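You operate a simulated robot arm through the tools that you are given. There is no shell and no other tool. Be economical: measure what you need, move in short steps, check, and stop when the job is done.

You run a simulated robot arm. Do the job below in one go: nothing can be reset, and whatever is moved stays where it is left.

Task
Steam the roll in the round dish on low and put it away in the top clear drawer.
Fine: one press of the yellow button; switch off before lifting the glass lid; lid on the black mat; shut the drawer; leave the dial set. Where these are worked on the way, their far stop is far enough and under half their travel is too little: top clear drawer.
Where things are to end (x, y in the base frame): roll within 30 mm of [550, -200].

Only the result counts: the job must be done as asked and must still hold three seconds after the hand-in. Knocking over, shifting, dropping, spilling or breaking anything else fails it. Lids that push on must go on centred and level and be pressed home; caps that screw on are set level and turned clockwise until they are tight.

Robot
A 6-joint arm with a two-finger parallel gripper, fixed in place. Base frame: the origin is at the foot of the arm, x ahead of it, y to its left, z up. Readings come in mm, rad, newtons and seconds.
With the tool pointing down near the work surface it reaches from about 260 to 680 mm from the base axis. Its first joint turns from -1.152 to 1.152 rad. Payload 2.9 kg.
Tool frame: the origin (TCP) lies between the finger pads and is the grasp point; the fingertips stand 30 mm ahead of it; z points along the fingers, y is the line along which they close. The gripper opens to 110 mm. The fingers are 20 mm wide and 10 mm thick; the gripper's body (48 by 112 mm) begins 55 mm behind the TCP.
Orientation is that of the tool frame in the base frame, as a unit quaternion [x, y, z, w]. With the fingers straight down and closing along the base's y, the tool's x points along the base's -x, its y along +y and its z along -z.

Tools
- The arm moves only by the tool send_rows. Its argument "motion" is a list of rows, each an object (a shift or turn left out is 0, a gripper value left out holds the last) with "dr": the turn, a rotation vector about the tool's x, y, z in units of 6 degrees (1.0 is 6 degrees), a list of three; "translation": the shift along the tool's x, y, z in units of 25 mm (1.0 is 25 mm), a list of three; "grip": the finger opening in mm, from 0 to 110. In form: [{"dr": [ax, ay, az], "translation": [x, y, z], "grip": grip}, ...]. A call has 1 to 10 rows; each row shifts and turns the commanded pose from where the row before left it, along the tool's axes as they then stand. A call with a number of a shift or a turn outside -1 to 1 is refused whole. A row lasts 0.2 s, in which the tool goes at most 50 mm and 0.15 rad; a call with a longer step from one row to the next is refused whole, and so is a gripper value outside its range. A pose out of reach is approached as far as the arm can. The call stops where the force on the tool passes 40 N (or 10 N more than at its start, if that is more) or the arm is blocked; 0.2 s more then pass. Each finger travels about 108 mm/s and halts on what it meets, pressing with about 25 N; the grip force reading is that of the motor and also rises with nothing between the fingers. The clock runs only during rows and for 0.2 s after the last one: add rows that do not move to give the fingers time. It gives the time, the measured TCP pose, the force on the tool (base axes), the opening and the grip force at its end, in the units of the frame above (readings bear some noise), with the torque about the TCP (base axes, N m) and any sound that the robot's microphone picked up.
- Cameras (640 x 400 px; columns grow to the right, rows downward): "scene" is fixed at [69.1, 423, 1396.9]; the picture's right is [-0.84, -0.54, 0.00], its down [-0.26, 0.40, -0.88] and it looks along [0.47, -0.74, -0.48] (base axes); focal length 315 px, centre (320, 200). "wrist" rides on the gripper at [72, 17, -103] in the tool frame; the picture's right is [-0.23, 0.97, 0.00], its down [-0.76, -0.18, -0.62] and it looks along [-0.61, -0.14, 0.78] (tool axes); focal length 222 px, centre (320, 200).
- snapshot(camera): a new picture of that camera. No time passes.
- measure_at(camera, pixels): for up to 12 pixels [column, row] of the newest picture of that camera ("zoom" is the newest enlarged one), the place [x, y, z] in the base frame of the surface seen there, good to about 3 mm. No time passes.
- inspect(camera, box): a new picture of the part [left, top, right, bottom] of that camera's present view, enlarged. No time passes.
- job_done(): hands the job in; it is judged then, once.

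Go step by step. Measure first, check grasps and placings, and put right what went wrong. The budget is 80 turns and 34 pictures, counting those below and the enlarged ones. Unless the task says otherwise, let go and move clear before handing in, and close with one line.

The tools are called by a JSON object that holds its "name" and its "arguments". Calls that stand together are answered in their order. send_rows: Moves the arm, as the interface text tells. Its arguments: {"type":"object","properties":{"motion":{"type":"array","items":{"type":"object","properties":{"dr":{"type":"array","items":{"type":"number"}},"translation":{"type":"array","items":{"type":"number"}},"grip":{"type":"number"}}}}},"required":["motion"]} The other tools are called the same way: snapshot (camera) takes a picture; measure_at (camera, pixels) gives the place of the surface under pixels of a picture; inspect (camera, box) takes an enlarged picture of a part of a camera's view; job_done () hands the job in.

At the start:

```text
t: 0.0
tool_pos: [430.6, 67.7, 1159.0]
tool_rot: [0.0, 1.0, 0.0, 0.0]
ft_force: [-0.7, -0.1, -0.1]
moment: [0.03, -0.03, 0.0]
gripper_width: 110.2
finger_force: 0.0
```

scene: 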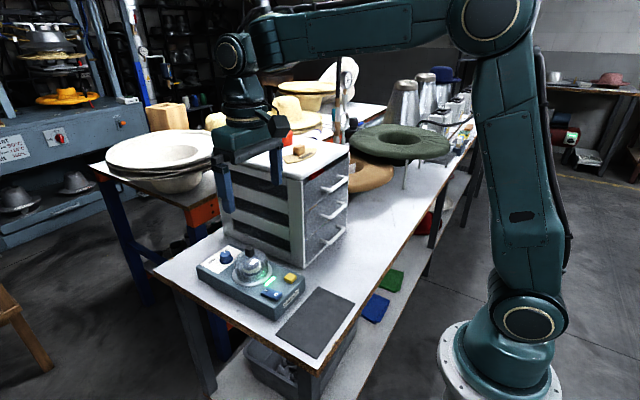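
wrist: 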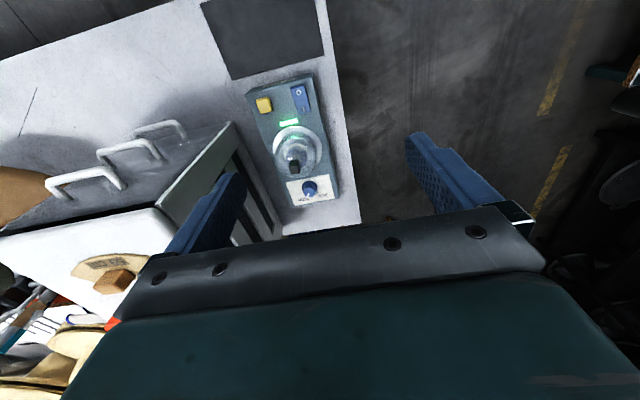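

The scene shows a steamer unit near pixel (250,275) with dial, glass lid, yellow button and blue switch, the black mat at (315,322) and the clear drawers at (325,200). I'll enlarge both areas.

{"name": "inspect", "arguments": {"camera": "scene", "box": [190, 230, 318, 310]}}

{"name": "inspect", "arguments": {"camera": "wrist", "box": [230, 70, 358, 214]}}

{"name": "measure_at", "arguments": {"camera": "scene", "pixels": [[225, 256], [252, 254], [290, 278], [271, 295], [315, 322], [350, 292], [278, 335], [334, 184], [334, 211], [330, 238], [340, 260], [300, 300]]}}

{"name": "measure_at", "arguments": {"camera": "wrist", "pixels": [[309, 188], [293, 167], [296, 140], [264, 105], [300, 97], [288, 123], [160, 125], [130, 145], [85, 180], [235, 125], [330, 190], [250, 90]]}}

```text
5.00 times, centred on (254, 270) of scene
```

zoom: 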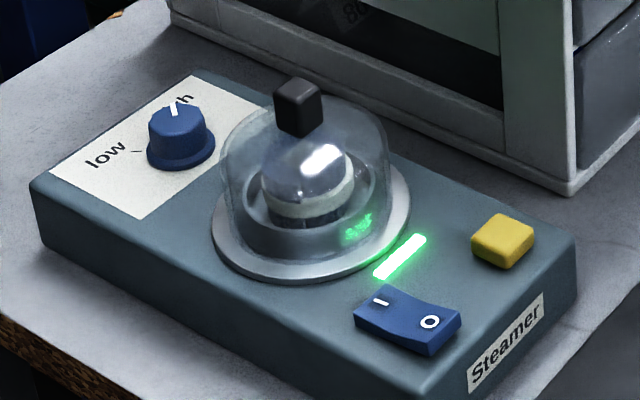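

```text
2.78 times, centred on (294, 142) of wrist
```

zoom: 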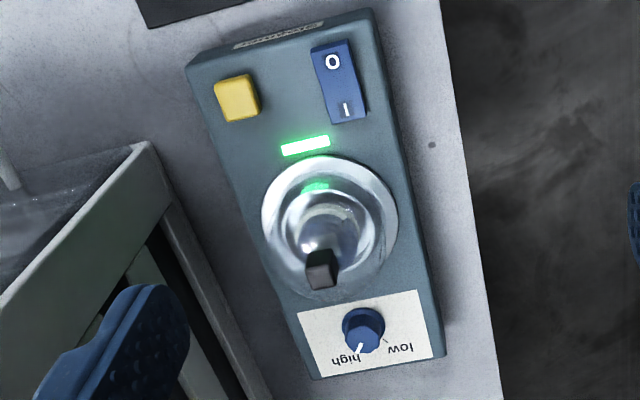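

```text
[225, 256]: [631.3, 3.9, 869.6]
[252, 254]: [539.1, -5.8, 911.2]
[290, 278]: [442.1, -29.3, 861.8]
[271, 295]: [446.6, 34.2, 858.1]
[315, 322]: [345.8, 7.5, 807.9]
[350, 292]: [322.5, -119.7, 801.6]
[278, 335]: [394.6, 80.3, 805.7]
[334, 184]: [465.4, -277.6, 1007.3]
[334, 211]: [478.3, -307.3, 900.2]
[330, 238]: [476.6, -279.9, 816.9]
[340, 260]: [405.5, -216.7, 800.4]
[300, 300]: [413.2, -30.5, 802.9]
```

```text
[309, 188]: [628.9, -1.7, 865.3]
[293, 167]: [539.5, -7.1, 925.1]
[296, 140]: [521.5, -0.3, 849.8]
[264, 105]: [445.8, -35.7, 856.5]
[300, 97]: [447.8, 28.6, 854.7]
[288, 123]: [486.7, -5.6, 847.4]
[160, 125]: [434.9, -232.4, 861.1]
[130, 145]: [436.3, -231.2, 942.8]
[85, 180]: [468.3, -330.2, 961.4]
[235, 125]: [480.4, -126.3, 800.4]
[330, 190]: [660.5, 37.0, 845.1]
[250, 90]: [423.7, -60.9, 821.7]
```

The dial points to "high", the rocker has I toward +x and O toward -x, and a green lamp is lit. I'll look at the drawer cabinet next.

{"name": "inspect", "arguments": {"camera": "scene", "box": [216, 130, 376, 270]}}

{"name": "measure_at", "arguments": {"camera": "scene", "pixels": [[349, 146], [302, 180], [305, 262], [297, 158], [258, 160], [296, 149], [346, 178], [325, 190], [330, 172], [315, 180], [345, 155], [308, 140]]}}

{"name": "measure_at", "arguments": {"camera": "wrist", "pixels": [[50, 183], [75, 178], [115, 168], [121, 187], [65, 198], [155, 208], [100, 260], [20, 236], [85, 190], [100, 150], [158, 144], [140, 128]]}}

```text
2.86 times, centred on (296, 200) of scene
```

zoom: 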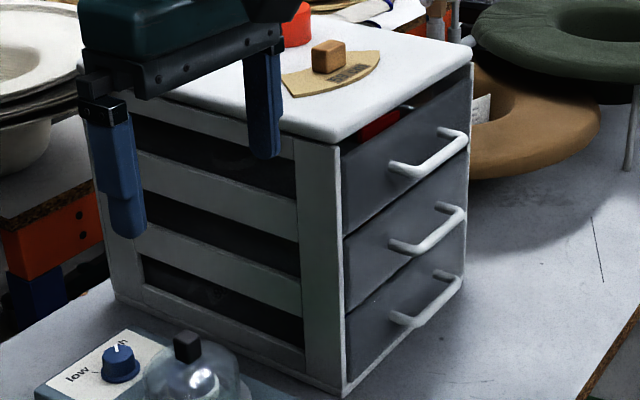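

```text
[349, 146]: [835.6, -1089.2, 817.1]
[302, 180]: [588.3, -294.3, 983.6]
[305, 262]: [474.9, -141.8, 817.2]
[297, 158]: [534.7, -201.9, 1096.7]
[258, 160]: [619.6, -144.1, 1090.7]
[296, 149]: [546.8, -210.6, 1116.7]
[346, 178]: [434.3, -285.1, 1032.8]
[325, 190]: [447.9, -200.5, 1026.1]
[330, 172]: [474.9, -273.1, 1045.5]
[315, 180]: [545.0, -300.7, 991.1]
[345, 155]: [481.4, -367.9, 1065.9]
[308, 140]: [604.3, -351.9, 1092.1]
```

```text
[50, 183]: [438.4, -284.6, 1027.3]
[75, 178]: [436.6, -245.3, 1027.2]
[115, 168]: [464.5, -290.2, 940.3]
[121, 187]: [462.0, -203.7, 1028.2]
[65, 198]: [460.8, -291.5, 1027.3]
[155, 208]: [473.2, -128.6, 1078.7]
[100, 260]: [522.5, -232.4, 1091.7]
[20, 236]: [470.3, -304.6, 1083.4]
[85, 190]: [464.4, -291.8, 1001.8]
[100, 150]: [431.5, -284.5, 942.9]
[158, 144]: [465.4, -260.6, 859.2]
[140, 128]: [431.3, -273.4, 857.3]
```

The cabinet front is at x≈470 and its top at z≈1090. The top handle bar is at x≈436, z≈1027, y -200..-290. I'll move closer to the dial for a good view of its marks.

{"name": "send_rows", "arguments": {"motion": [{"translation": [-0.6, -0.4, 0.85]}, {"translation": [-0.6, -0.4, 0.85]}, {"translation": [-0.6, -0.4, 0.85]}, {"translation": [-0.6, -0.4, 0.85]}, {"translation": [-0.6, -0.4, 0.85]}, {"translation": [-0.6, -0.4, 0.85]}, {"grip": 50}]}}

{"name": "inspect", "arguments": {"camera": "wrist", "box": [220, 100, 420, 240]}}

```text
t: 1.6
tool_pos: [521.3, 8.0, 1031.8]
tool_rot: [0.0, 1.0, -0.001, 0.0]
ft_force: [-0.1, 0.1, 0.3]
moment: [0.0, 0.03, -0.01]
gripper_width: 50.2
finger_force: 0.0
```

```text
2.86 times, centred on (320, 170) of wrist
```

zoom: 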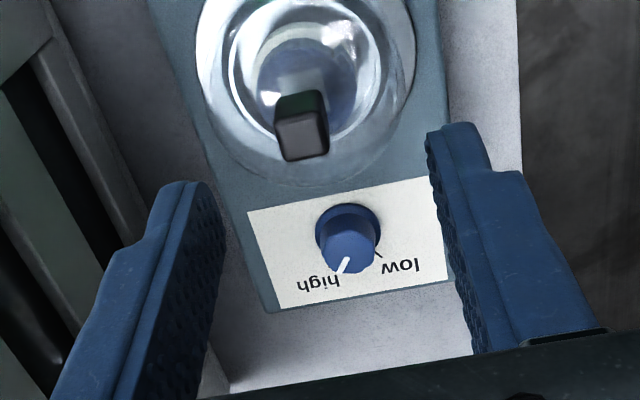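

The white pointer at zoom (343,265) is at "high", and the "low" tick is at (378,255). I'll measure the knob and marks to get the angle.

{"name": "measure_at", "arguments": {"camera": "zoom", "pixels": [[348, 245], [343, 266], [378, 255], [405, 265], [318, 282], [318, 225], [380, 225], [250, 212], [440, 180], [275, 307], [300, 125], [448, 278]]}}

{"name": "inspect", "arguments": {"camera": "wrist", "box": [315, 160, 365, 210]}}

```text
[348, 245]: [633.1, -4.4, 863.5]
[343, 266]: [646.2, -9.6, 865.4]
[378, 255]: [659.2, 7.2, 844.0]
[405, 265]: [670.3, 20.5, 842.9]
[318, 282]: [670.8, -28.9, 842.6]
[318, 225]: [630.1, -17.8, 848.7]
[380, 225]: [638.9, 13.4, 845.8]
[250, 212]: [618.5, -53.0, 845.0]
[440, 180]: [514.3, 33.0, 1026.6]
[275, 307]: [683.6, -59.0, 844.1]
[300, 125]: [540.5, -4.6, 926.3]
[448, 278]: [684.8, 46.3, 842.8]
```

```text
8.00 times, centred on (340, 185) of wrist
```

zoom: 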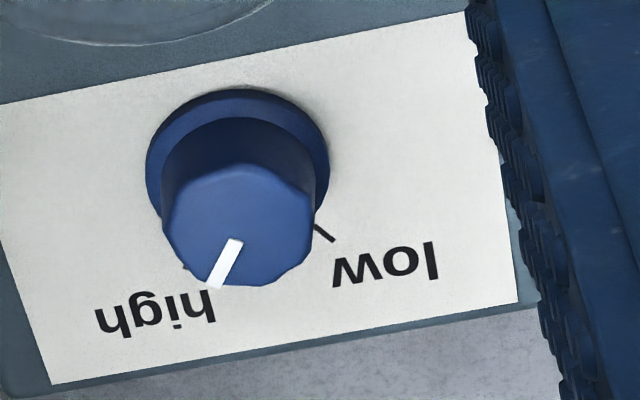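

I need the exact knob centre, so I'll measure its rim, pointer ends and the low tick.

{"name": "measure_at", "arguments": {"camera": "zoom", "pixels": [[152, 165], [325, 165], [240, 93], [170, 230], [308, 230], [237, 168], [240, 282], [238, 243], [217, 284], [318, 229], [334, 242], [186, 266]]}}

```text
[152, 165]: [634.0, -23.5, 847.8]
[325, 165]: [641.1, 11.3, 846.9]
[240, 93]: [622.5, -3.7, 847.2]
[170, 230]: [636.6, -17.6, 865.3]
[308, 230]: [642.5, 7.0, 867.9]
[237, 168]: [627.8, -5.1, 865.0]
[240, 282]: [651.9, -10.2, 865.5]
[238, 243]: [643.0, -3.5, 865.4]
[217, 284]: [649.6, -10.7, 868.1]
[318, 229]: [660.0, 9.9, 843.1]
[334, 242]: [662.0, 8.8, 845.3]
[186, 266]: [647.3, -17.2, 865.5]
```

The knob top is centred near (639.5,-6), radius ~12.5, z 848–866. It needs about +60° counter-clockwise to reach low. I'll go above it with a 30° pre-turn and then check.

{"name": "send_rows", "arguments": {"motion": [{"translation": [-0.95, -0.11, 0.4]}, {"translation": [-0.95, -0.11, 0.4]}, {"translation": [-0.95, -0.11, 0.4]}, {"translation": [-0.95, -0.11, 0.4]}, {"translation": [-0.93, -0.12, 0.4]}, {"dr": [0, 0, 1]}, {"dr": [0, 0, 1]}, {"dr": [0, 0, 1]}, {"dr": [0, 0, 1]}, {"dr": [0, 0, 1]}]}}

{"name": "snapshot", "arguments": {"camera": "wrist"}}

```text
t: 3.8
tool_pos: [638.9, -6.1, 982.3]
tool_rot: [0.259, 0.966, 0.0, -0.001]
ft_force: [0.4, -0.1, 0.9]
moment: [0.01, 0.01, 0.01]
gripper_width: 50.1
finger_force: 0.2
```

```text
26 pictures are left
```

wrist: 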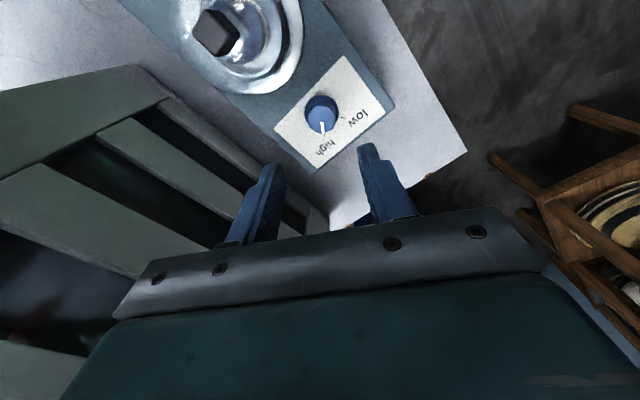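

The knob is at pixel (321,112). I'll confirm its position from this closer view before descending.

{"name": "measure_at", "arguments": {"camera": "wrist", "pixels": [[321, 115], [309, 115], [333, 115], [321, 104], [321, 124], [322, 131], [306, 103], [336, 103], [348, 121]]}}

```text
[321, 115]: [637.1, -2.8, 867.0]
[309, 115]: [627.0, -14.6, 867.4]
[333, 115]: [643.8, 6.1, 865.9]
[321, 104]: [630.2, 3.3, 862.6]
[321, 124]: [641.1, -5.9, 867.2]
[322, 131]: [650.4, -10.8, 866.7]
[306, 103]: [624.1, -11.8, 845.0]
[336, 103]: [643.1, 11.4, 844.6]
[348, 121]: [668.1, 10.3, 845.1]
```

Centre confirmed near (638,-5). I'll descend and close on the knob.

{"name": "send_rows", "arguments": {"motion": [{"translation": [0, 0, 0.9]}, {"translation": [0, 0, 0.9]}, {"translation": [0, 0, 0.9]}, {"translation": [0, 0, 0.8]}, {"translation": [0, 0, 0.5]}, {"grip": 15}, {"grip": 15}, {"grip": 15}]}}

```text
t: 5.6
tool_pos: [638.3, -4.6, 882.0]
tool_rot: [0.257, 0.966, 0.001, 0.001]
ft_force: [11.3, 13.8, -8.3]
moment: [0.25, -0.8, 0.13]
gripper_width: 28.9
finger_force: 45.2
```

The knob is gripped at 28.9 mm. I'll turn it 60° counter-clockwise.

{"name": "send_rows", "arguments": {"motion": [{"dr": [0, 0, -1], "translation": [0, 0.05, 0]}, {"dr": [0, 0, -1]}, {"dr": [0, 0, -1]}, {"dr": [0, 0, -1]}, {"dr": [0, 0, -1]}, {"dr": [0, 0, -1]}, {"dr": [0, 0, -1]}, {"dr": [0, 0, -1]}, {"dr": [0, 0, -1]}, {"dr": [0, 0, -1]}]}}

```text
t: 7.8
tool_pos: [637.9, -7.0, 882.0]
tool_rot: [-0.259, 0.966, 0.0, -0.002]
ft_force: [-13.2, -1.3, -7.3]
moment: [-0.24, 0.71, 0.0]
gripper_width: 28.8
finger_force: 45.1
```

The turn went through with no stop reached. I'll release, rise and look.

{"name": "send_rows", "arguments": {"motion": [{"grip": 50}, {"grip": 50}, {"translation": [0, 0, -0.8]}, {"translation": [0, 0, -0.8]}, {"translation": [0, 0, -0.8]}, {"translation": [0, 0, -0.8]}, {"translation": [0, 0, -0.8]}]}}

{"name": "inspect", "arguments": {"camera": "wrist", "box": [270, 60, 390, 160]}}

```text
t: 9.4
tool_pos: [639.7, -6.2, 983.0]
tool_rot: [-0.259, 0.966, 0.001, 0.0]
ft_force: [-0.6, 0.6, 0.7]
moment: [0.04, -0.04, 0.02]
gripper_width: 50.2
finger_force: 0.0
```

```text
4.00 times, centred on (330, 110) of wrist
```

zoom: 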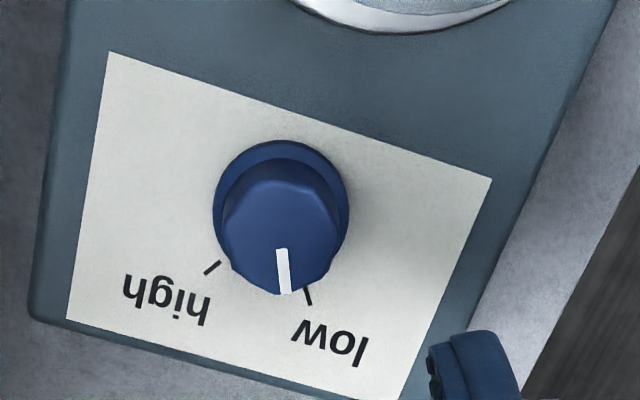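

The pointer (tip at zoom (286,293)) falls just short of the low tick (307,296). I'll measure the remaining angle.

{"name": "measure_at", "arguments": {"camera": "zoom", "pixels": [[311, 304], [306, 291], [206, 273], [219, 262], [282, 250], [286, 292], [216, 205], [346, 205], [281, 143], [226, 240], [335, 240], [281, 163]]}}

```text
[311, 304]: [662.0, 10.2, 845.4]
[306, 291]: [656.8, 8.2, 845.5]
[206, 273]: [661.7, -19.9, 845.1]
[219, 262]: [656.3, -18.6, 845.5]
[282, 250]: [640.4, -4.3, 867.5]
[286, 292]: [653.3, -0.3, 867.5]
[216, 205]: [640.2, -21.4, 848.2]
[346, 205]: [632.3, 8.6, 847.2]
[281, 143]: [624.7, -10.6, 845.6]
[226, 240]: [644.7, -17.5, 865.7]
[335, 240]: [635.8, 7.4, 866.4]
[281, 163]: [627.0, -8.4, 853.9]
```

The pointer is at about 17° and the low tick at about 31–33°. I'll regrip and turn about 14–15° more.

{"name": "send_rows", "arguments": {"motion": [{"translation": [0, 0, 0.9]}, {"translation": [0, 0, 0.9]}, {"translation": [0, 0, 0.9]}, {"translation": [0, 0, 0.8]}, {"translation": [0, 0, 0.5]}, {"grip": 15}, {"grip": 15}, {"grip": 15}]}}

{"name": "send_rows", "arguments": {"motion": [{"dr": [0, 0, -0.8]}, {"dr": [0, 0, -0.8]}, {"dr": [0, 0, -0.8]}, {}, {"grip": 50}, {"grip": 50}, {"translation": [0, 0, -0.9]}, {"translation": [0, 0, -1]}, {"translation": [0, 0, -1]}, {"translation": [0, 0, -1]}]}}

{"name": "inspect", "arguments": {"camera": "wrist", "box": [270, 60, 390, 160]}}

```text
t: 11.2
tool_pos: [638.7, -4.8, 880.6]
tool_rot: [-0.259, 0.966, 0.0, 0.0]
ft_force: [2.1, -2.7, -5.4]
moment: [0.02, -0.37, 0.01]
gripper_width: 28.8
finger_force: 44.9
```

```text
t: 13.4
tool_pos: [639.1, -5.6, 981.3]
tool_rot: [-0.378, 0.926, 0.0, -0.001]
ft_force: [0.2, 0.1, -0.5]
moment: [0.01, 0.02, 0.03]
gripper_width: 50.0
finger_force: 0.1
```

```text
4.00 times, centred on (330, 110) of wrist
```

zoom: 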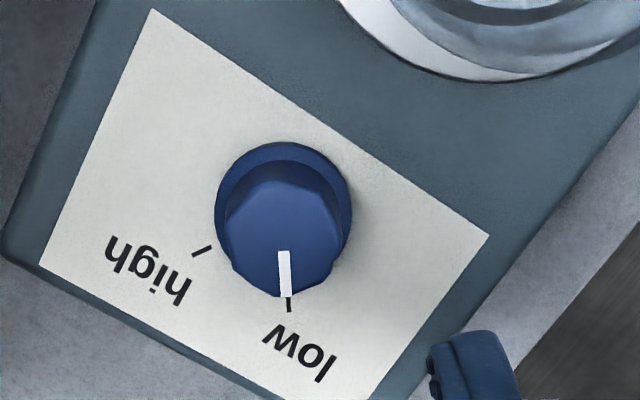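

The pointer now lines up with the low tick (zoom (289,303)). I'll straighten the tool and travel above the yellow button.

{"name": "send_rows", "arguments": {"motion": [{"dr": [0, 0, 1], "grip": 0}, {"dr": [0, 0, 1]}, {"dr": [0, 0, 1]}, {"dr": [0, 0, 1]}, {"dr": [0, 0, 1]}, {"dr": [0, 0, 1]}, {"dr": [0, 0, 1]}, {"dr": [0, 0, 0.4]}]}}

{"name": "send_rows", "arguments": {"motion": [{"translation": [1, -0.1, 0]}, {"translation": [1, -0.1, 0]}, {"translation": [1, -0.1, 0]}, {"translation": [1, -0.1, 0]}, {"translation": [1, -0.1, 0]}, {"translation": [1, -0.1, 0]}, {"translation": [1, -0.1, 0]}, {"translation": [0.8, -0.2, 0]}]}}

{"name": "inspect", "arguments": {"camera": "scene", "box": [230, 240, 310, 310]}}

```text
t: 15.2
tool_pos: [639.4, -4.3, 979.9]
tool_rot: [0.0, 1.0, 0.001, 0.0]
ft_force: [-0.8, 0.4, 0.2]
moment: [0.02, -0.02, 0.06]
gripper_width: 0.0
finger_force: 24.6
```

```text
t: 17.0
tool_pos: [445.2, -26.5, 979.7]
tool_rot: [0.001, 1.0, -0.001, 0.0]
ft_force: [0.1, 0.6, 0.6]
moment: [0.02, 0.01, 0.0]
gripper_width: 0.0
finger_force: 25.2
```

```text
5.71 times, centred on (270, 275) of scene
```

zoom: 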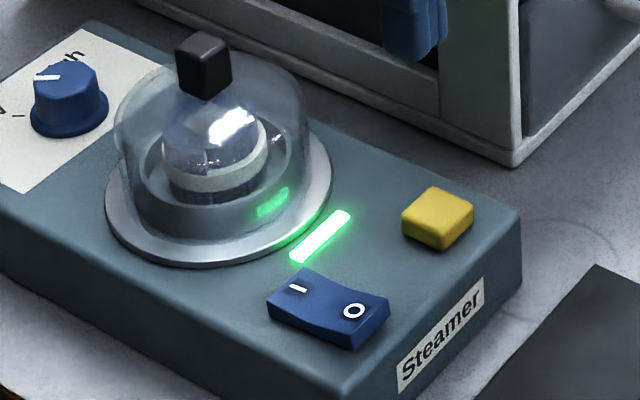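

{"name": "measure_at", "arguments": {"camera": "zoom", "pixels": [[420, 200], [455, 200], [438, 192], [438, 215], [412, 212], [285, 285], [300, 290], [325, 300], [350, 310], [375, 305], [340, 325], [360, 260]]}}

```text
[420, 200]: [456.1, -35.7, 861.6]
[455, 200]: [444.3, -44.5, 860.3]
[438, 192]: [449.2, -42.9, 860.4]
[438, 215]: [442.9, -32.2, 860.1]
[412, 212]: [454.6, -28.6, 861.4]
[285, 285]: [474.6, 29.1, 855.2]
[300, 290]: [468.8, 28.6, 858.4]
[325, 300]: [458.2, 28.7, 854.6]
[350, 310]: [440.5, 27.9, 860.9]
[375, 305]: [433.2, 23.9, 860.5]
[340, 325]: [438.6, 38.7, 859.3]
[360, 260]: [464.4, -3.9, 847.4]
```

The button top is centred near (448,-37,861). The rocker's O end at (437,29) is raised, so it is on. I'll line up and approach the button.

{"name": "send_rows", "arguments": {"motion": [{"translation": [-0.11, -0.42, 0.8]}, {"translation": [0, 0, 0.8]}, {"translation": [0, 0, 0.8]}, {"translation": [0, 0, 0.8]}, {"translation": [0, 0, 0.1]}]}}

{"name": "send_rows", "arguments": {"motion": [{"translation": [0, 0, 0.12]}, {"translation": [0, 0, 0.1]}, {"translation": [0, 0, 0.08]}, {"translation": [0, 0, 0.06]}]}}

```text
t: 18.2
tool_pos: [447.1, -38.8, 896.6]
tool_rot: [-0.001, 1.0, 0.0, 0.0]
ft_force: [-1.0, -0.2, 0.1]
moment: [0.01, -0.01, 0.02]
gripper_width: 0.1
finger_force: 25.3
```

```text
t: 19.2
tool_pos: [448.5, -37.6, 887.7]
tool_rot: [0.0, 1.0, 0.0, 0.0]
ft_force: [0.8, -0.2, -0.1]
moment: [0.0, 0.02, 0.03]
gripper_width: 0.0
finger_force: 24.9
```

No contact force yet, with the tip at z≈858. I'll continue in small steps.

{"name": "send_rows", "arguments": {"motion": [{"translation": [0, 0, 0.06]}, {"translation": [0, 0, 0.06]}, {}]}}

```text
t: 20.0
tool_pos: [448.9, -38.3, 884.5]
tool_rot: [0.0, 1.0, 0.0, -0.001]
ft_force: [0.6, 0.6, 1.9]
moment: [0.02, 0.01, -0.01]
gripper_width: 0.0
finger_force: 25.2
```

{"name": "send_rows", "arguments": {"motion": [{"translation": [0, 0, 0.06]}, {"translation": [0, 0, 0.06]}, {}]}}

```text
t: 20.8
tool_pos: [447.3, -38.5, 880.8]
tool_rot: [0.0, 1.0, 0.0, 0.002]
ft_force: [0.5, -2.5, 8.9]
moment: [-0.06, -0.03, 0.0]
gripper_width: 0.0
finger_force: 25.2
heard: click
```

A click was heard, so it was pressed once. I'll lift off and look at the lamp.

{"name": "send_rows", "arguments": {"motion": [{"translation": [0, 0, -0.6]}, {"translation": [0, 0, -0.8]}, {"translation": [0, 0, -0.8]}, {"translation": [0, 0, -0.8]}]}}

{"name": "inspect", "arguments": {"camera": "scene", "box": [190, 230, 318, 310]}}

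```text
t: 21.8
tool_pos: [447.9, -35.7, 955.5]
tool_rot: [0.0, 1.0, 0.001, -0.001]
ft_force: [-0.1, -0.8, -0.1]
moment: [0.02, 0.0, 0.02]
gripper_width: 0.0
finger_force: 25.3
```

```text
5.00 times, centred on (254, 270) of scene
```

zoom: 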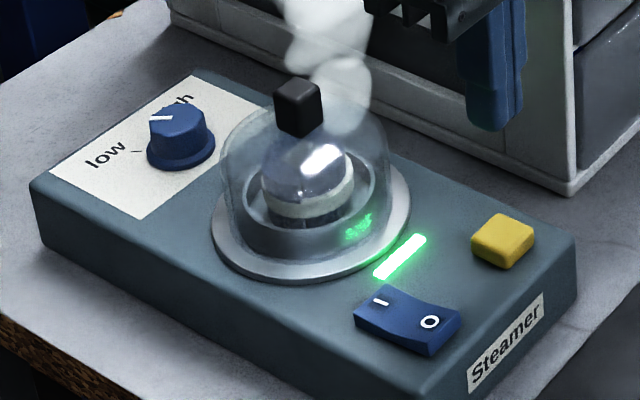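

Steam is rising, so the cycle is running. While it runs I'll go to the top drawer handle, rising and rotating 90° so the fingers close along x.

{"name": "send_rows", "arguments": {"motion": [{"translation": [0.4, 0, -1]}, {"translation": [0.4, 0, -1]}, {"translation": [0.4, 0, -1]}, {"translation": [0.4, 0, -1]}, {"translation": [0.4, 0, -1]}, {"translation": [0, -0.9, -0.6], "grip": 45}, {"translation": [0, -0.9, 0]}, {"translation": [0, -0.9, 0]}]}}

{"name": "send_rows", "arguments": {"motion": [{"dr": [0, 0, 1]}, {"dr": [0, 0, 1]}, {"dr": [0, 0, 1]}, {"dr": [0, 0, 1]}, {"dr": [0, 0, 1]}, {"dr": [0, 0, 1]}, {"dr": [0, 0, 1]}, {"dr": [0, 0, 1]}, {"dr": [0, 0, 1]}, {"dr": [0, 0, 1]}]}}

{"name": "send_rows", "arguments": {"motion": [{"dr": [0, 0, 1]}, {"dr": [0, 0, 1]}, {"dr": [0, 0, 1]}, {"dr": [0, 0, 1]}, {"dr": [0, 0, 1]}, {}]}}

{"name": "snapshot", "arguments": {"camera": "wrist"}}

```text
t: 23.6
tool_pos: [397.8, -106.6, 1096.9]
tool_rot: [-0.001, 1.0, 0.0, 0.0]
ft_force: [-0.3, -1.1, -0.1]
moment: [0.01, 0.0, 0.01]
gripper_width: 45.4
finger_force: 0.2
```

```text
t: 25.8
tool_pos: [397.4, -105.3, 1098.5]
tool_rot: [0.502, 0.865, 0.0, 0.0]
ft_force: [0.0, 0.1, 0.8]
moment: [0.01, 0.02, -0.03]
gripper_width: 45.0
finger_force: 0.1
```

```text
t: 27.2
tool_pos: [396.4, -106.0, 1098.3]
tool_rot: [0.708, 0.706, 0.0, -0.001]
ft_force: [0.9, -0.9, -0.2]
moment: [-0.01, -0.02, 0.02]
gripper_width: 44.9
finger_force: 0.1
```

```text
21 pictures are left
```

wrist: 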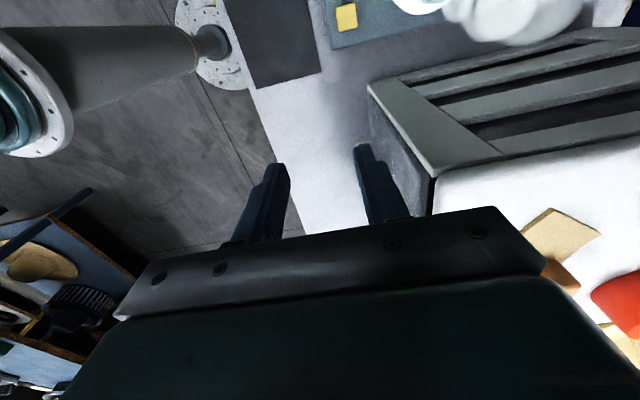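

Tool x now points along +y and tool y along +x. I'll move over the handle, then stop before going down.

{"name": "send_rows", "arguments": {"motion": [{"translation": [-0.95, 0, 0]}, {"translation": [-0.95, 0, 0]}, {"translation": [-0.95, 0, 0]}, {"translation": [-0.95, 0, 0]}, {"translation": [-0.95, 0, 0]}, {"translation": [-0.81, 0, 0]}, {"translation": [0, 0.8, 0]}, {"translation": [0, 0.82, 0]}]}}

{"name": "inspect", "arguments": {"camera": "scene", "box": [260, 110, 388, 200]}}

```text
t: 29.0
tool_pos: [437.6, -245.1, 1097.0]
tool_rot: [0.707, 0.707, 0.001, 0.0]
ft_force: [-0.9, -0.1, -1.0]
moment: [0.01, 0.05, -0.01]
gripper_width: 44.4
finger_force: 0.1
```

```text
4.44 times, centred on (324, 155) of scene
```

zoom: 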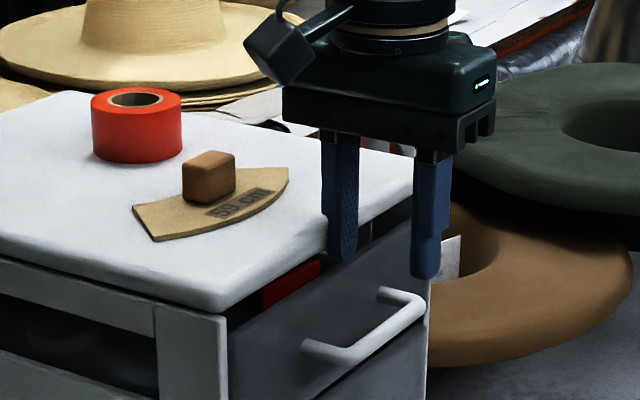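

The gap between bar and front is tight, so I'll measure the bar, the drawer face and the top's edge precisely.

{"name": "measure_at", "arguments": {"camera": "zoom", "pixels": [[235, 292], [330, 240], [385, 200], [330, 345], [360, 345], [400, 310], [365, 352], [300, 290], [330, 290], [390, 290], [320, 270], [410, 300]]}}

```text
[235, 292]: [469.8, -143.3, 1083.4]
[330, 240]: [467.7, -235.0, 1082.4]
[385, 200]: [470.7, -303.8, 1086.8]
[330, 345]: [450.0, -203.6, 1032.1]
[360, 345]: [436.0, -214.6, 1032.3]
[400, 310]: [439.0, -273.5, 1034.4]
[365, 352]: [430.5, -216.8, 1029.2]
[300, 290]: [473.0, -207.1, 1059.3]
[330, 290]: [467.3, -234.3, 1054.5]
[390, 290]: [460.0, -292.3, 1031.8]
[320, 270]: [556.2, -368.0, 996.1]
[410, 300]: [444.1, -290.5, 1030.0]
```

The bar is at x≈436 (±6) and the face at x≈469. I'll narrow the opening to 26 mm so the inner finger fits the gap, descend and close.

{"name": "send_rows", "arguments": {"motion": [{"translation": [0, -0.02, 0], "grip": 26}, {"grip": 26}, {"translation": [0, 0, 0.7]}, {"translation": [0, 0, 0.7]}, {"translation": [0, 0, 0.68]}, {}]}}

{"name": "send_rows", "arguments": {"motion": [{"grip": 4}, {"grip": 4}, {"grip": 4}]}}

```text
t: 30.4
tool_pos: [437.0, -245.5, 1044.1]
tool_rot: [0.707, 0.707, 0.0, 0.0]
ft_force: [-0.2, -0.4, 0.5]
moment: [0.0, -0.01, 0.01]
gripper_width: 26.3
finger_force: 0.1
```

```text
t: 31.2
tool_pos: [436.0, -245.5, 1044.7]
tool_rot: [0.707, 0.707, 0.0, 0.001]
ft_force: [-3.2, -1.5, -1.9]
moment: [-0.09, 0.07, 0.59]
gripper_width: 10.4
finger_force: 44.8
```

The handle is gripped at 10.4 mm. I'll pull along -x.

{"name": "send_rows", "arguments": {"motion": [{"translation": [0, -0.4, 0]}, {"translation": [0, -0.6, 0]}, {"translation": [0, -0.6, 0]}, {"translation": [0, -0.6, 0]}, {"translation": [0, -0.6, 0]}, {"translation": [0, -0.6, 0]}, {"translation": [0, -0.6, 0]}]}}

{"name": "snapshot", "arguments": {"camera": "scene"}}

```text
t: 32.8
tool_pos: [336.4, -245.5, 1044.5]
tool_rot: [0.708, 0.706, 0.0, -0.001]
ft_force: [0.3, -11.4, -26.1]
moment: [-0.72, -0.03, 0.51]
gripper_width: 10.5
finger_force: 45.1
```

```text
19 pictures are left
```

scene: 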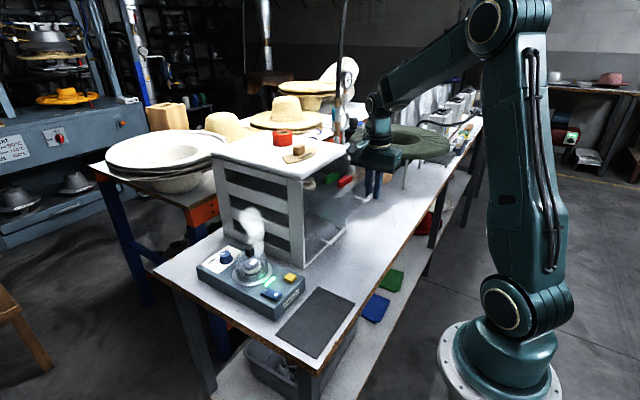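

The drawer has moved 100 mm. The tool is feeling 26 N downwards, so I'll ease 1 mm down and keep pulling toward the far stop.

{"name": "send_rows", "arguments": {"motion": [{"translation": [-0.02, -0.2, 0.04]}, {"translation": [0, -0.5, 0]}, {"translation": [0, -0.5, 0]}, {"translation": [0, -0.5, 0]}, {"translation": [0, -0.5, 0]}]}}

```text
t: 34.0
tool_pos: [282.8, -245.2, 1044.9]
tool_rot: [0.708, 0.707, 0.0, -0.001]
ft_force: [-0.1, -6.0, -24.1]
moment: [-0.84, -0.06, 0.46]
gripper_width: 10.3
finger_force: 44.8
```

{"name": "send_rows", "arguments": {"motion": [{"translation": [0, -0.4, 0]}, {"translation": [0, -0.4, 0]}, {"translation": [0, -0.4, 0]}]}}

{"name": "snapshot", "arguments": {"camera": "scene"}}

```text
t: 34.8
tool_pos: [253.7, -244.6, 1045.2]
tool_rot: [0.707, 0.708, 0.0, 0.0]
ft_force: [-0.2, -4.4, -17.3]
moment: [0.84, 0.05, 0.45]
gripper_width: 10.4
finger_force: 45.2
```

```text
18 pictures are left
```

scene: 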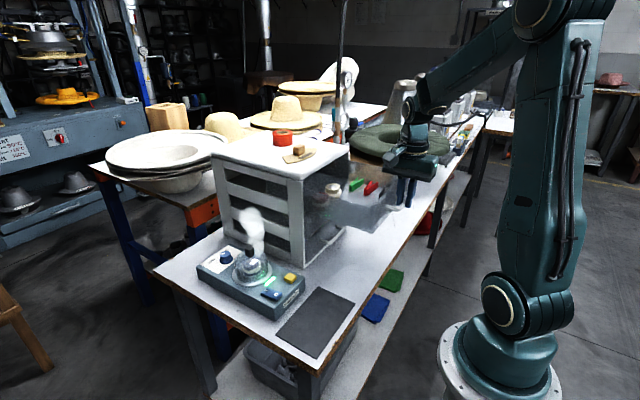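

The drawer is out about 182 mm and I can see items inside (green, red and a pale one at (333,188)). I'll enlarge.

{"name": "inspect", "arguments": {"camera": "scene", "box": [290, 140, 430, 230]}}

{"name": "measure_at", "arguments": {"camera": "scene", "pixels": [[334, 186], [356, 184], [371, 187], [340, 200], [352, 195], [365, 205], [325, 195], [383, 180], [350, 180], [333, 192], [375, 200], [345, 192]]}}

```text
4.44 times, centred on (360, 185) of scene
```

zoom: 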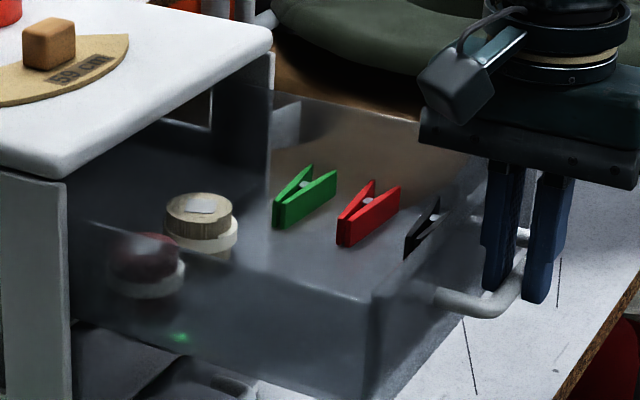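

```text
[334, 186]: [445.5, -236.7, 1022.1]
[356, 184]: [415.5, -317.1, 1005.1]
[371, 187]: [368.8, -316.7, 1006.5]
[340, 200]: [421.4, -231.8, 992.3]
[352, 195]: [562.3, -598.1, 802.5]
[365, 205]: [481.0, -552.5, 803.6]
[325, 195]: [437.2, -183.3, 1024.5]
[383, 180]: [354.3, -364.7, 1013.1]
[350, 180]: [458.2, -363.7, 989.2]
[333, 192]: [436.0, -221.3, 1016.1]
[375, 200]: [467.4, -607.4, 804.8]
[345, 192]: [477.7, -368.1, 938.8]
```

There is plenty of free floor around (368,-200): the other rolls sit near (440,-185) and (443,-235), the pegs at y≈-317. I'll check for the far stop with gentle pulls.

{"name": "send_rows", "arguments": {"motion": [{"translation": [0, -0.3, 0]}, {"translation": [0, -0.3, 0]}, {"translation": [0, -0.3, 0]}, {"translation": [0, -0.3, 0]}]}}

```text
t: 35.8
tool_pos: [224.8, -245.0, 1044.6]
tool_rot: [0.706, 0.709, 0.0, 0.001]
ft_force: [-0.2, 2.5, 7.7]
moment: [1.18, 0.0, 0.47]
gripper_width: 10.5
finger_force: 45.3
```

{"name": "send_rows", "arguments": {"motion": [{"translation": [0, -0.3, 0]}, {"translation": [0, -0.3, 0]}, {"translation": [0, -0.3, 0]}]}}

{"name": "measure_at", "arguments": {"camera": "scene", "pixels": [[215, 152], [350, 146], [290, 110], [222, 170]]}}

```text
t: 36.3
tool_pos: [219.7, -245.2, 1045.5]
tool_rot: [0.702, 0.712, 0.005, 0.008]
ft_force: [13.0, 1.6, -7.1]
moment: [0.05, -0.27, -0.16]
gripper_width: 10.6
finger_force: 45.3
stopped in row 2: the force on the tool passed its limit at 51 N (the readings are from after the stop); the commanded pose is now the measured one
```

```text
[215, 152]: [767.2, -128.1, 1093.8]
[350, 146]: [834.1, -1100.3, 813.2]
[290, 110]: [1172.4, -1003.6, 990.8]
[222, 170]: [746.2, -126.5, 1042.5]
```

The far stop is reached at x≈219.7, so the drawer is open about 216 mm. I'll release the handle and rise clear.

{"name": "send_rows", "arguments": {"motion": [{"grip": 27}, {"grip": 27}, {"translation": [0, 0, -0.8]}, {"translation": [0, 0, -0.8]}, {"translation": [0, 0, -0.9]}, {"translation": [0, 0, -0.9]}, {"translation": [0, 0, -0.9]}]}}

{"name": "snapshot", "arguments": {"camera": "scene"}}

```text
t: 37.9
tool_pos: [216.9, -245.8, 1153.5]
tool_rot: [0.703, 0.711, 0.004, 0.007]
ft_force: [0.7, -0.2, -0.8]
moment: [-0.01, 0.0, -0.03]
gripper_width: 27.0
finger_force: 0.1
```

```text
16 pictures are left
```

scene: 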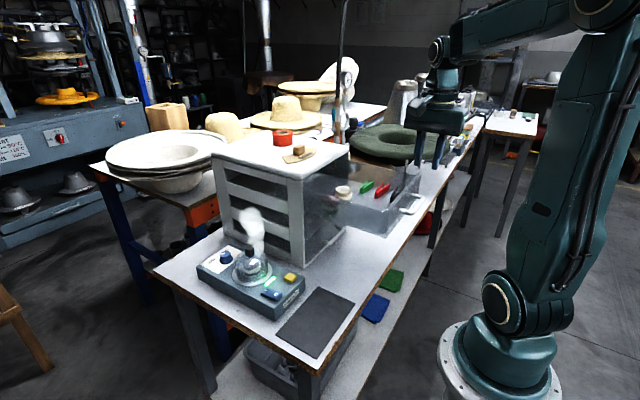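

It is still steaming. I'll bring the arm back over the steamer front and restore the tool orientation, including a small tilt from the stop.

{"name": "send_rows", "arguments": {"motion": [{"dr": [0.149, 0.038, 0]}, {"translation": [1, 0.6, 0], "grip": 0}, {"translation": [1, 0.8, 0]}, {"translation": [1, 0.8, 0]}, {"translation": [1, 0.8, 0]}, {"translation": [1, 0.8, 0]}, {"translation": [1, 0.8, 0]}, {"translation": [1, 0.8, 0]}, {"translation": [1, 0.8, 0]}, {"translation": [1, 0.8, 0]}]}}

{"name": "send_rows", "arguments": {"motion": [{"dr": [0, 0, -1]}, {"dr": [0, 0, -1]}, {"dr": [0, 0, -1]}, {"dr": [0, 0, -1]}, {"dr": [0, 0, -1]}, {"dr": [0, 0, -1]}, {"dr": [0, 0, -1]}, {"dr": [0, 0, -1]}, {"dr": [0, 0, -1]}, {"dr": [0, 0, -1]}]}}

{"name": "send_rows", "arguments": {"motion": [{"dr": [0, 0, -1]}, {"dr": [0, 0, -1]}, {"dr": [0, 0, -1]}, {"dr": [0, 0, -1]}, {"dr": [0, 0, -0.89]}, {}]}}

{"name": "inspect", "arguments": {"camera": "scene", "box": [190, 200, 350, 310]}}

```text
t: 40.1
tool_pos: [391.3, -14.7, 1150.5]
tool_rot: [0.703, 0.711, -0.001, 0.0]
ft_force: [0.4, 1.1, -0.4]
moment: [-0.02, 0.04, 0.04]
gripper_width: 0.3
finger_force: 25.0
```

```text
t: 42.3
tool_pos: [389.9, -17.1, 1152.1]
tool_rot: [0.251, 0.968, -0.001, -0.001]
ft_force: [0.0, 0.6, -0.2]
moment: [-0.02, -0.02, 0.0]
gripper_width: 0.0
finger_force: 24.5
```

```text
t: 43.7
tool_pos: [389.4, -18.2, 1152.4]
tool_rot: [-0.001, 1.0, -0.001, 0.0]
ft_force: [0.7, -0.6, 0.5]
moment: [-0.03, 0.01, 0.01]
gripper_width: 0.1
finger_force: 25.1
```

```text
3.64 times, centred on (270, 255) of scene
```

zoom: 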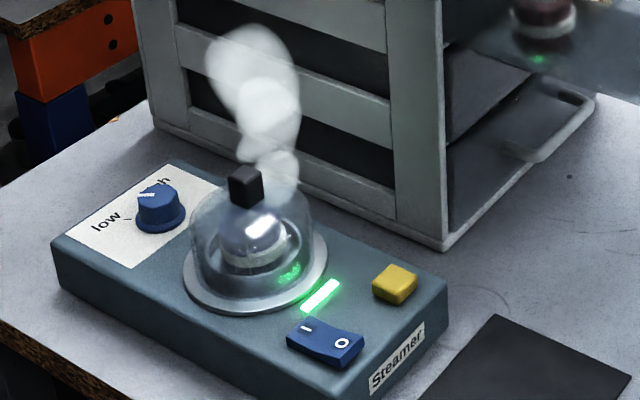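

Still steaming. I'll go above the rocker's O end and wait, listening for a signal.

{"name": "send_rows", "arguments": {"motion": [{"translation": [-0.19, 0.19, 0.95]}, {"translation": [-0.19, 0.19, 0.95]}, {"translation": [-0.19, 0.19, 0.95]}, {"translation": [-0.19, 0.19, 0.95]}, {"translation": [-0.19, 0.19, 0.95]}, {"translation": [-0.19, 0.19, 0.95]}, {"translation": [-0.19, 0.19, 0.95]}, {"translation": [-0.19, 0.19, 0.95]}, {"translation": [-0.19, 0.19, 0.95]}, {"translation": [-0.19, 0.19, 0.9]}]}}

{"name": "send_rows", "arguments": {"motion": [{}, {}, {}, {}, {}, {}, {}, {}, {}, {}]}}

{"name": "send_rows", "arguments": {"motion": [{}, {}, {}, {}, {}, {}, {}, {}, {}, {}]}}

{"name": "inspect", "arguments": {"camera": "scene", "box": [190, 200, 350, 310]}}

```text
t: 45.9
tool_pos: [437.7, 29.7, 914.4]
tool_rot: [-0.002, 1.0, -0.001, 0.0]
ft_force: [-0.8, -0.4, -0.9]
moment: [-0.01, -0.03, 0.0]
gripper_width: 0.1
finger_force: 25.1
```

```text
t: 48.1
tool_pos: [437.4, 28.3, 915.1]
tool_rot: [0.0, 1.0, -0.002, 0.0]
ft_force: [0.3, -0.2, -0.3]
moment: [0.0, -0.04, 0.0]
gripper_width: 0.0
finger_force: 24.8
```

```text
t: 50.3
tool_pos: [437.6, 30.0, 914.2]
tool_rot: [-0.001, 1.0, -0.001, 0.0]
ft_force: [0.8, 0.0, 0.0]
moment: [-0.01, 0.02, 0.0]
gripper_width: 0.1
finger_force: 25.2
```

```text
3.64 times, centred on (270, 255) of scene
```

zoom: 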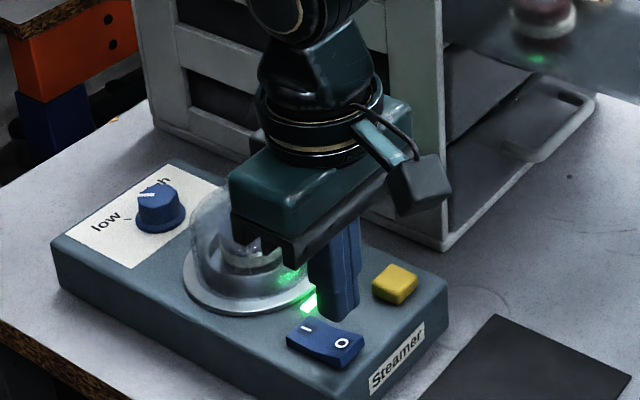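

No signal yet and the steam is hidden behind the gripper. I'll wait longer and listen.

{"name": "send_rows", "arguments": {"motion": [{}, {}, {}, {}, {}, {}, {}, {}, {}, {}]}}

{"name": "send_rows", "arguments": {"motion": [{}, {}, {}, {}, {}, {}, {}, {}, {}, {}]}}

{"name": "send_rows", "arguments": {"motion": [{}, {}, {}, {}, {}, {}, {}, {}, {}, {}]}}

{"name": "send_rows", "arguments": {"motion": [{}, {}, {}, {}, {}, {}, {}, {}, {}, {}]}}

{"name": "send_rows", "arguments": {"motion": [{}, {}, {}, {}, {}, {}, {}, {}, {}, {}]}}

{"name": "snapshot", "arguments": {"camera": "wrist"}}

```text
t: 52.5
tool_pos: [438.0, 30.2, 914.2]
tool_rot: [-0.001, 1.0, -0.001, 0.0]
ft_force: [0.7, -0.2, -0.2]
moment: [0.01, 0.03, 0.02]
gripper_width: 0.2
finger_force: 25.1
```

```text
t: 54.7
tool_pos: [438.3, 29.0, 914.7]
tool_rot: [-0.001, 1.0, -0.001, 0.0]
ft_force: [-0.6, 0.2, 0.9]
moment: [0.02, -0.02, -0.01]
gripper_width: 0.0
finger_force: 24.6
```

```text
t: 56.9
tool_pos: [439.2, 30.2, 914.4]
tool_rot: [0.0, 1.0, -0.001, 0.0]
ft_force: [-0.5, -0.3, -0.1]
moment: [-0.02, -0.01, 0.0]
gripper_width: 0.0
finger_force: 24.8
```

```text
t: 59.1
tool_pos: [437.8, 28.4, 914.3]
tool_rot: [-0.002, 1.0, -0.001, 0.0]
ft_force: [0.1, 0.5, -0.5]
moment: [0.03, 0.04, 0.03]
gripper_width: 0.0
finger_force: 25.1
```

```text
t: 61.3
tool_pos: [437.9, 30.0, 914.6]
tool_rot: [-0.001, 1.0, -0.001, 0.0]
ft_force: [-0.9, 0.9, 0.0]
moment: [0.01, 0.0, 0.01]
gripper_width: 0.0
finger_force: 24.7
```

```text
13 pictures are left
```

wrist: 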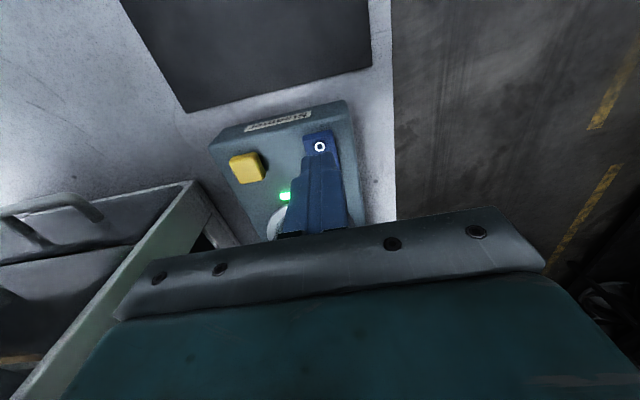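

No sound was heard. In the t=50 picture no steam showed left of the gripper at zoom (215,60), so the cycle may be over. I'll move aside and verify before switching off.

{"name": "send_rows", "arguments": {"motion": [{"translation": [1, 0, -0.2]}, {"translation": [1, 0, -0.2]}, {"translation": [1, 0, -0.2]}]}}

{"name": "inspect", "arguments": {"camera": "scene", "box": [190, 200, 350, 310]}}

```text
t: 62.1
tool_pos: [362.8, 28.9, 929.9]
tool_rot: [0.0, 1.0, -0.001, 0.0]
ft_force: [-0.4, -0.5, -0.7]
moment: [-0.02, -0.01, -0.01]
gripper_width: 0.0
finger_force: 25.3
```

```text
3.64 times, centred on (270, 255) of scene
```

zoom: 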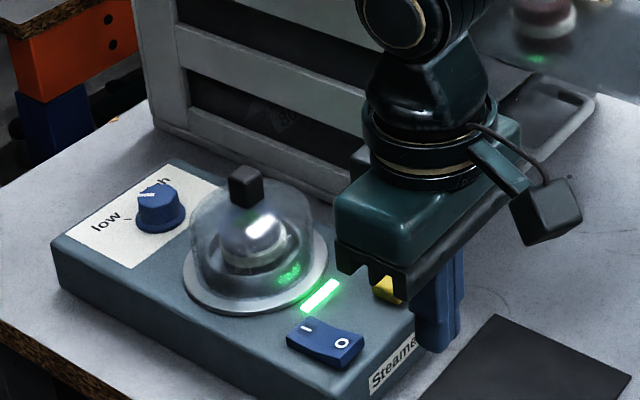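

The steam has stopped, so the cycle is done. I'll press the O end of the rocker.

{"name": "send_rows", "arguments": {"motion": [{"translation": [-1, 0, 0.2]}, {"translation": [-1, 0, 0.2]}, {"translation": [-0.9, 0, 0.2]}, {"translation": [0, 0, 0.5]}, {"translation": [0, 0, 0.3]}, {"translation": [0, 0, 0.12]}, {"translation": [0, 0, 0.08]}]}}

{"name": "send_rows", "arguments": {"motion": [{"translation": [0, 0, 0.08]}, {"translation": [0, 0, 0.08]}, {"translation": [0, 0, 0.08]}]}}

```text
t: 63.7
tool_pos: [434.9, 30.4, 890.8]
tool_rot: [0.0, 1.0, -0.001, -0.001]
ft_force: [-0.3, 0.0, -0.2]
moment: [0.02, -0.01, 0.0]
gripper_width: 0.0
finger_force: 24.6
```

```text
t: 64.5
tool_pos: [434.1, 31.2, 884.5]
tool_rot: [-0.002, 1.0, -0.001, 0.001]
ft_force: [-1.7, -0.2, 13.3]
moment: [-0.01, -0.01, -0.02]
gripper_width: 0.0
finger_force: 24.9
```

{"name": "send_rows", "arguments": {"motion": [{"translation": [0, 0, 0.06]}, {"translation": [0, 0, 0.06]}, {}]}}

```text
t: 65.0
tool_pos: [435.6, 30.0, 885.5]
tool_rot: [-0.001, 1.0, 0.0, 0.002]
ft_force: [-3.7, -0.4, 6.5]
moment: [-0.06, 0.07, 0.0]
gripper_width: 0.0
finger_force: 25.0
stopped in row 2: the force on the tool passed its limit at 44 N (the readings are from after the stop); the commanded pose is now the measured one
```

The force limit was hit with no click. I'll lift and look at the rocker.

{"name": "send_rows", "arguments": {"motion": [{"translation": [0, 0, -0.8]}, {"translation": [1, 0, -0.8]}, {"translation": [1, 0, 0]}, {"translation": [1, 0, 0]}]}}

{"name": "inspect", "arguments": {"camera": "scene", "box": [230, 240, 310, 310]}}

```text
t: 66.0
tool_pos: [360.5, 29.5, 922.3]
tool_rot: [0.0, 1.0, -0.001, 0.001]
ft_force: [0.6, -0.4, -0.2]
moment: [-0.04, -0.01, 0.01]
gripper_width: 0.0
finger_force: 24.9
```

```text
5.71 times, centred on (270, 275) of scene
```

zoom: 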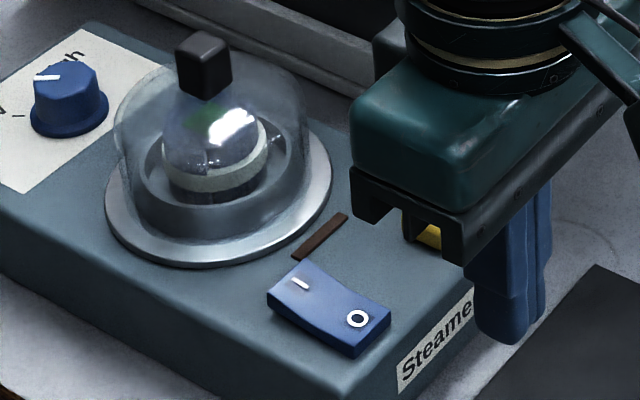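

The lamp is off and the rocker has flipped to O. Now I'll measure the lid's knob and the mat.

{"name": "measure_at", "arguments": {"camera": "zoom", "pixels": [[178, 42], [205, 34], [230, 46], [206, 54], [208, 95], [180, 80], [230, 80], [205, 150], [190, 180], [110, 200], [330, 190], [250, 170]]}}

{"name": "measure_at", "arguments": {"camera": "scene", "pixels": [[276, 334], [316, 357], [354, 302], [318, 288], [315, 322]]}}

```text
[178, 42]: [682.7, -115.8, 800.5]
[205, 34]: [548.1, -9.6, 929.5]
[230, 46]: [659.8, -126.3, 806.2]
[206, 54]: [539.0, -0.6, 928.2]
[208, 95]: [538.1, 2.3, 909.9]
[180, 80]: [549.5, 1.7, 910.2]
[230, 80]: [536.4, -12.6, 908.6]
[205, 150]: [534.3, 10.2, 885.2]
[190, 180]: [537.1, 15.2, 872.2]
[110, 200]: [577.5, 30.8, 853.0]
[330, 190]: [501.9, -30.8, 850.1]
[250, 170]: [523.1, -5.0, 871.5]
```

```text
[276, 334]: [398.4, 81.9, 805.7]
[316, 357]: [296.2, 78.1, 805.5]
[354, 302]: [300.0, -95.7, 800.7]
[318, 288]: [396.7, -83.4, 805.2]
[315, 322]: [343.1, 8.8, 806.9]
```

The knob is centred at about (543,-5), z 906–929. The mat spans x 297–397, y -85..82. I'll go above the knob with an open gripper and descend.

{"name": "send_rows", "arguments": {"motion": [{"translation": [0, 0, -0.95], "grip": 45}, {"translation": [0, 0, -0.95]}, {"translation": [0, 0, -0.8]}, {"translation": [-1, -0.2, 0]}, {"translation": [-1, -0.2, 0]}, {"translation": [-1, -0.2, 0]}, {"translation": [-1, -0.2, 0]}, {"translation": [-1, -0.2, 0]}, {"translation": [-1, -0.2, 0]}, {"translation": [-1, -0.2, 0]}]}}

{"name": "send_rows", "arguments": {"motion": [{"translation": [-0.3, 0.02, 0]}, {}]}}

{"name": "inspect", "arguments": {"camera": "wrist", "box": [220, 60, 420, 220]}}

```text
t: 68.2
tool_pos: [535.5, -4.7, 992.7]
tool_rot: [-0.001, 1.0, 0.0, 0.002]
ft_force: [0.4, 0.4, 0.1]
moment: [0.0, -0.01, -0.03]
gripper_width: 45.1
finger_force: 0.1
```

```text
t: 68.8
tool_pos: [543.7, -4.1, 991.8]
tool_rot: [-0.001, 1.0, 0.0, 0.001]
ft_force: [-0.6, -0.3, 0.3]
moment: [0.01, -0.02, -0.02]
gripper_width: 44.9
finger_force: 0.0
```

```text
2.50 times, centred on (320, 140) of wrist
```

zoom: 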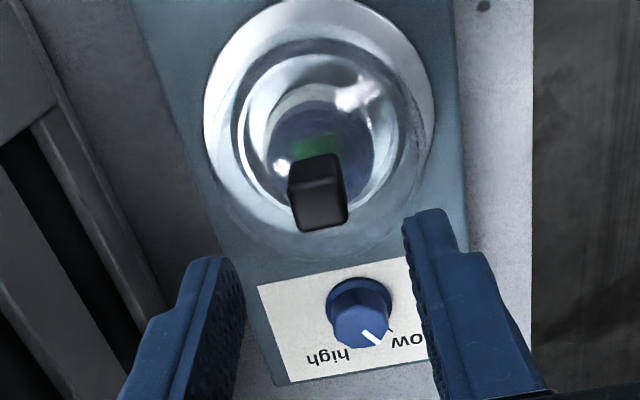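

{"name": "measure_at", "arguments": {"camera": "zoom", "pixels": [[300, 188], [338, 185], [303, 222], [343, 218], [322, 204], [318, 165], [230, 110], [430, 130], [320, 12]]}}

```text
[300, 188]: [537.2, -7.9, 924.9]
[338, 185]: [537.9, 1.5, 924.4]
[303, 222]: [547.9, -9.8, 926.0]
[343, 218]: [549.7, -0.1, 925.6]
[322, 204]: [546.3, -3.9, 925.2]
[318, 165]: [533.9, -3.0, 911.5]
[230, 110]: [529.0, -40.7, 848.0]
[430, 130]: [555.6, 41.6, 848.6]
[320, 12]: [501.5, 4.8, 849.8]
```

Knob centre (543,-4), top 925, so the tool is aligned. I'll descend and grip.

{"name": "send_rows", "arguments": {"motion": [{"translation": [0, 0, 0.7]}, {"translation": [0, 0, 0.7]}, {"translation": [0, 0, 0.7]}, {"grip": 5}, {"grip": 5}, {"grip": 5}]}}

```text
t: 70.2
tool_pos: [543.7, -4.2, 941.3]
tool_rot: [0.0, 1.0, -0.001, 0.003]
ft_force: [-0.6, -0.9, -0.8]
moment: [-0.04, -0.01, 0.02]
gripper_width: 17.4
finger_force: 25.4
heard: snap
```

The knob is gripped at 17.4 mm, and there was a "snap" sound. I'll take a look before lifting.

{"name": "inspect", "arguments": {"camera": "scene", "box": [190, 200, 350, 310]}}

```text
3.64 times, centred on (270, 255) of scene
```

zoom: 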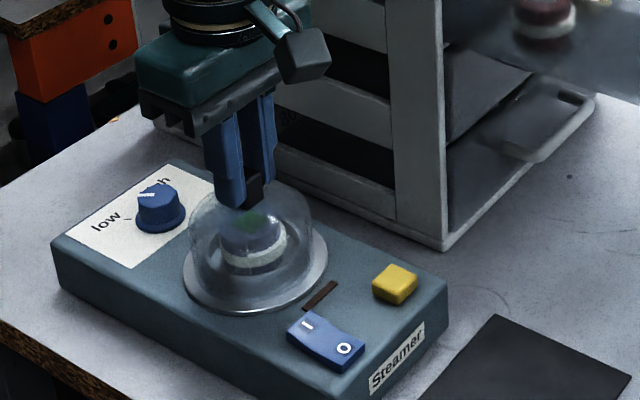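

All looks intact. I'll lift straight up.

{"name": "send_rows", "arguments": {"motion": [{"translation": [0, 0, -0.2]}, {"translation": [0, 0, -0.4]}, {"translation": [0, 0, -0.6]}, {"translation": [0, 0, -0.8]}, {"translation": [0, 0, -0.8]}, {"translation": [0, 0, -0.8]}, {}]}}

{"name": "inspect", "arguments": {"camera": "scene", "box": [190, 200, 350, 310]}}

```text
t: 71.8
tool_pos: [543.3, -4.6, 1030.3]
tool_rot: [-0.001, 1.0, 0.0, 0.002]
ft_force: [0.4, 0.3, -0.7]
moment: [0.01, 0.03, -0.01]
gripper_width: 17.1
finger_force: 25.0
```

```text
3.64 times, centred on (270, 255) of scene
```

zoom: 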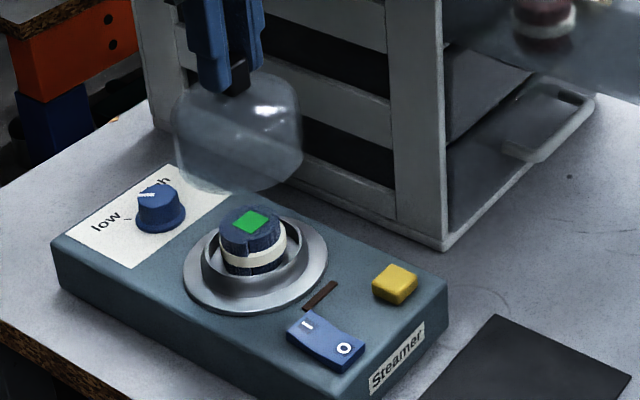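

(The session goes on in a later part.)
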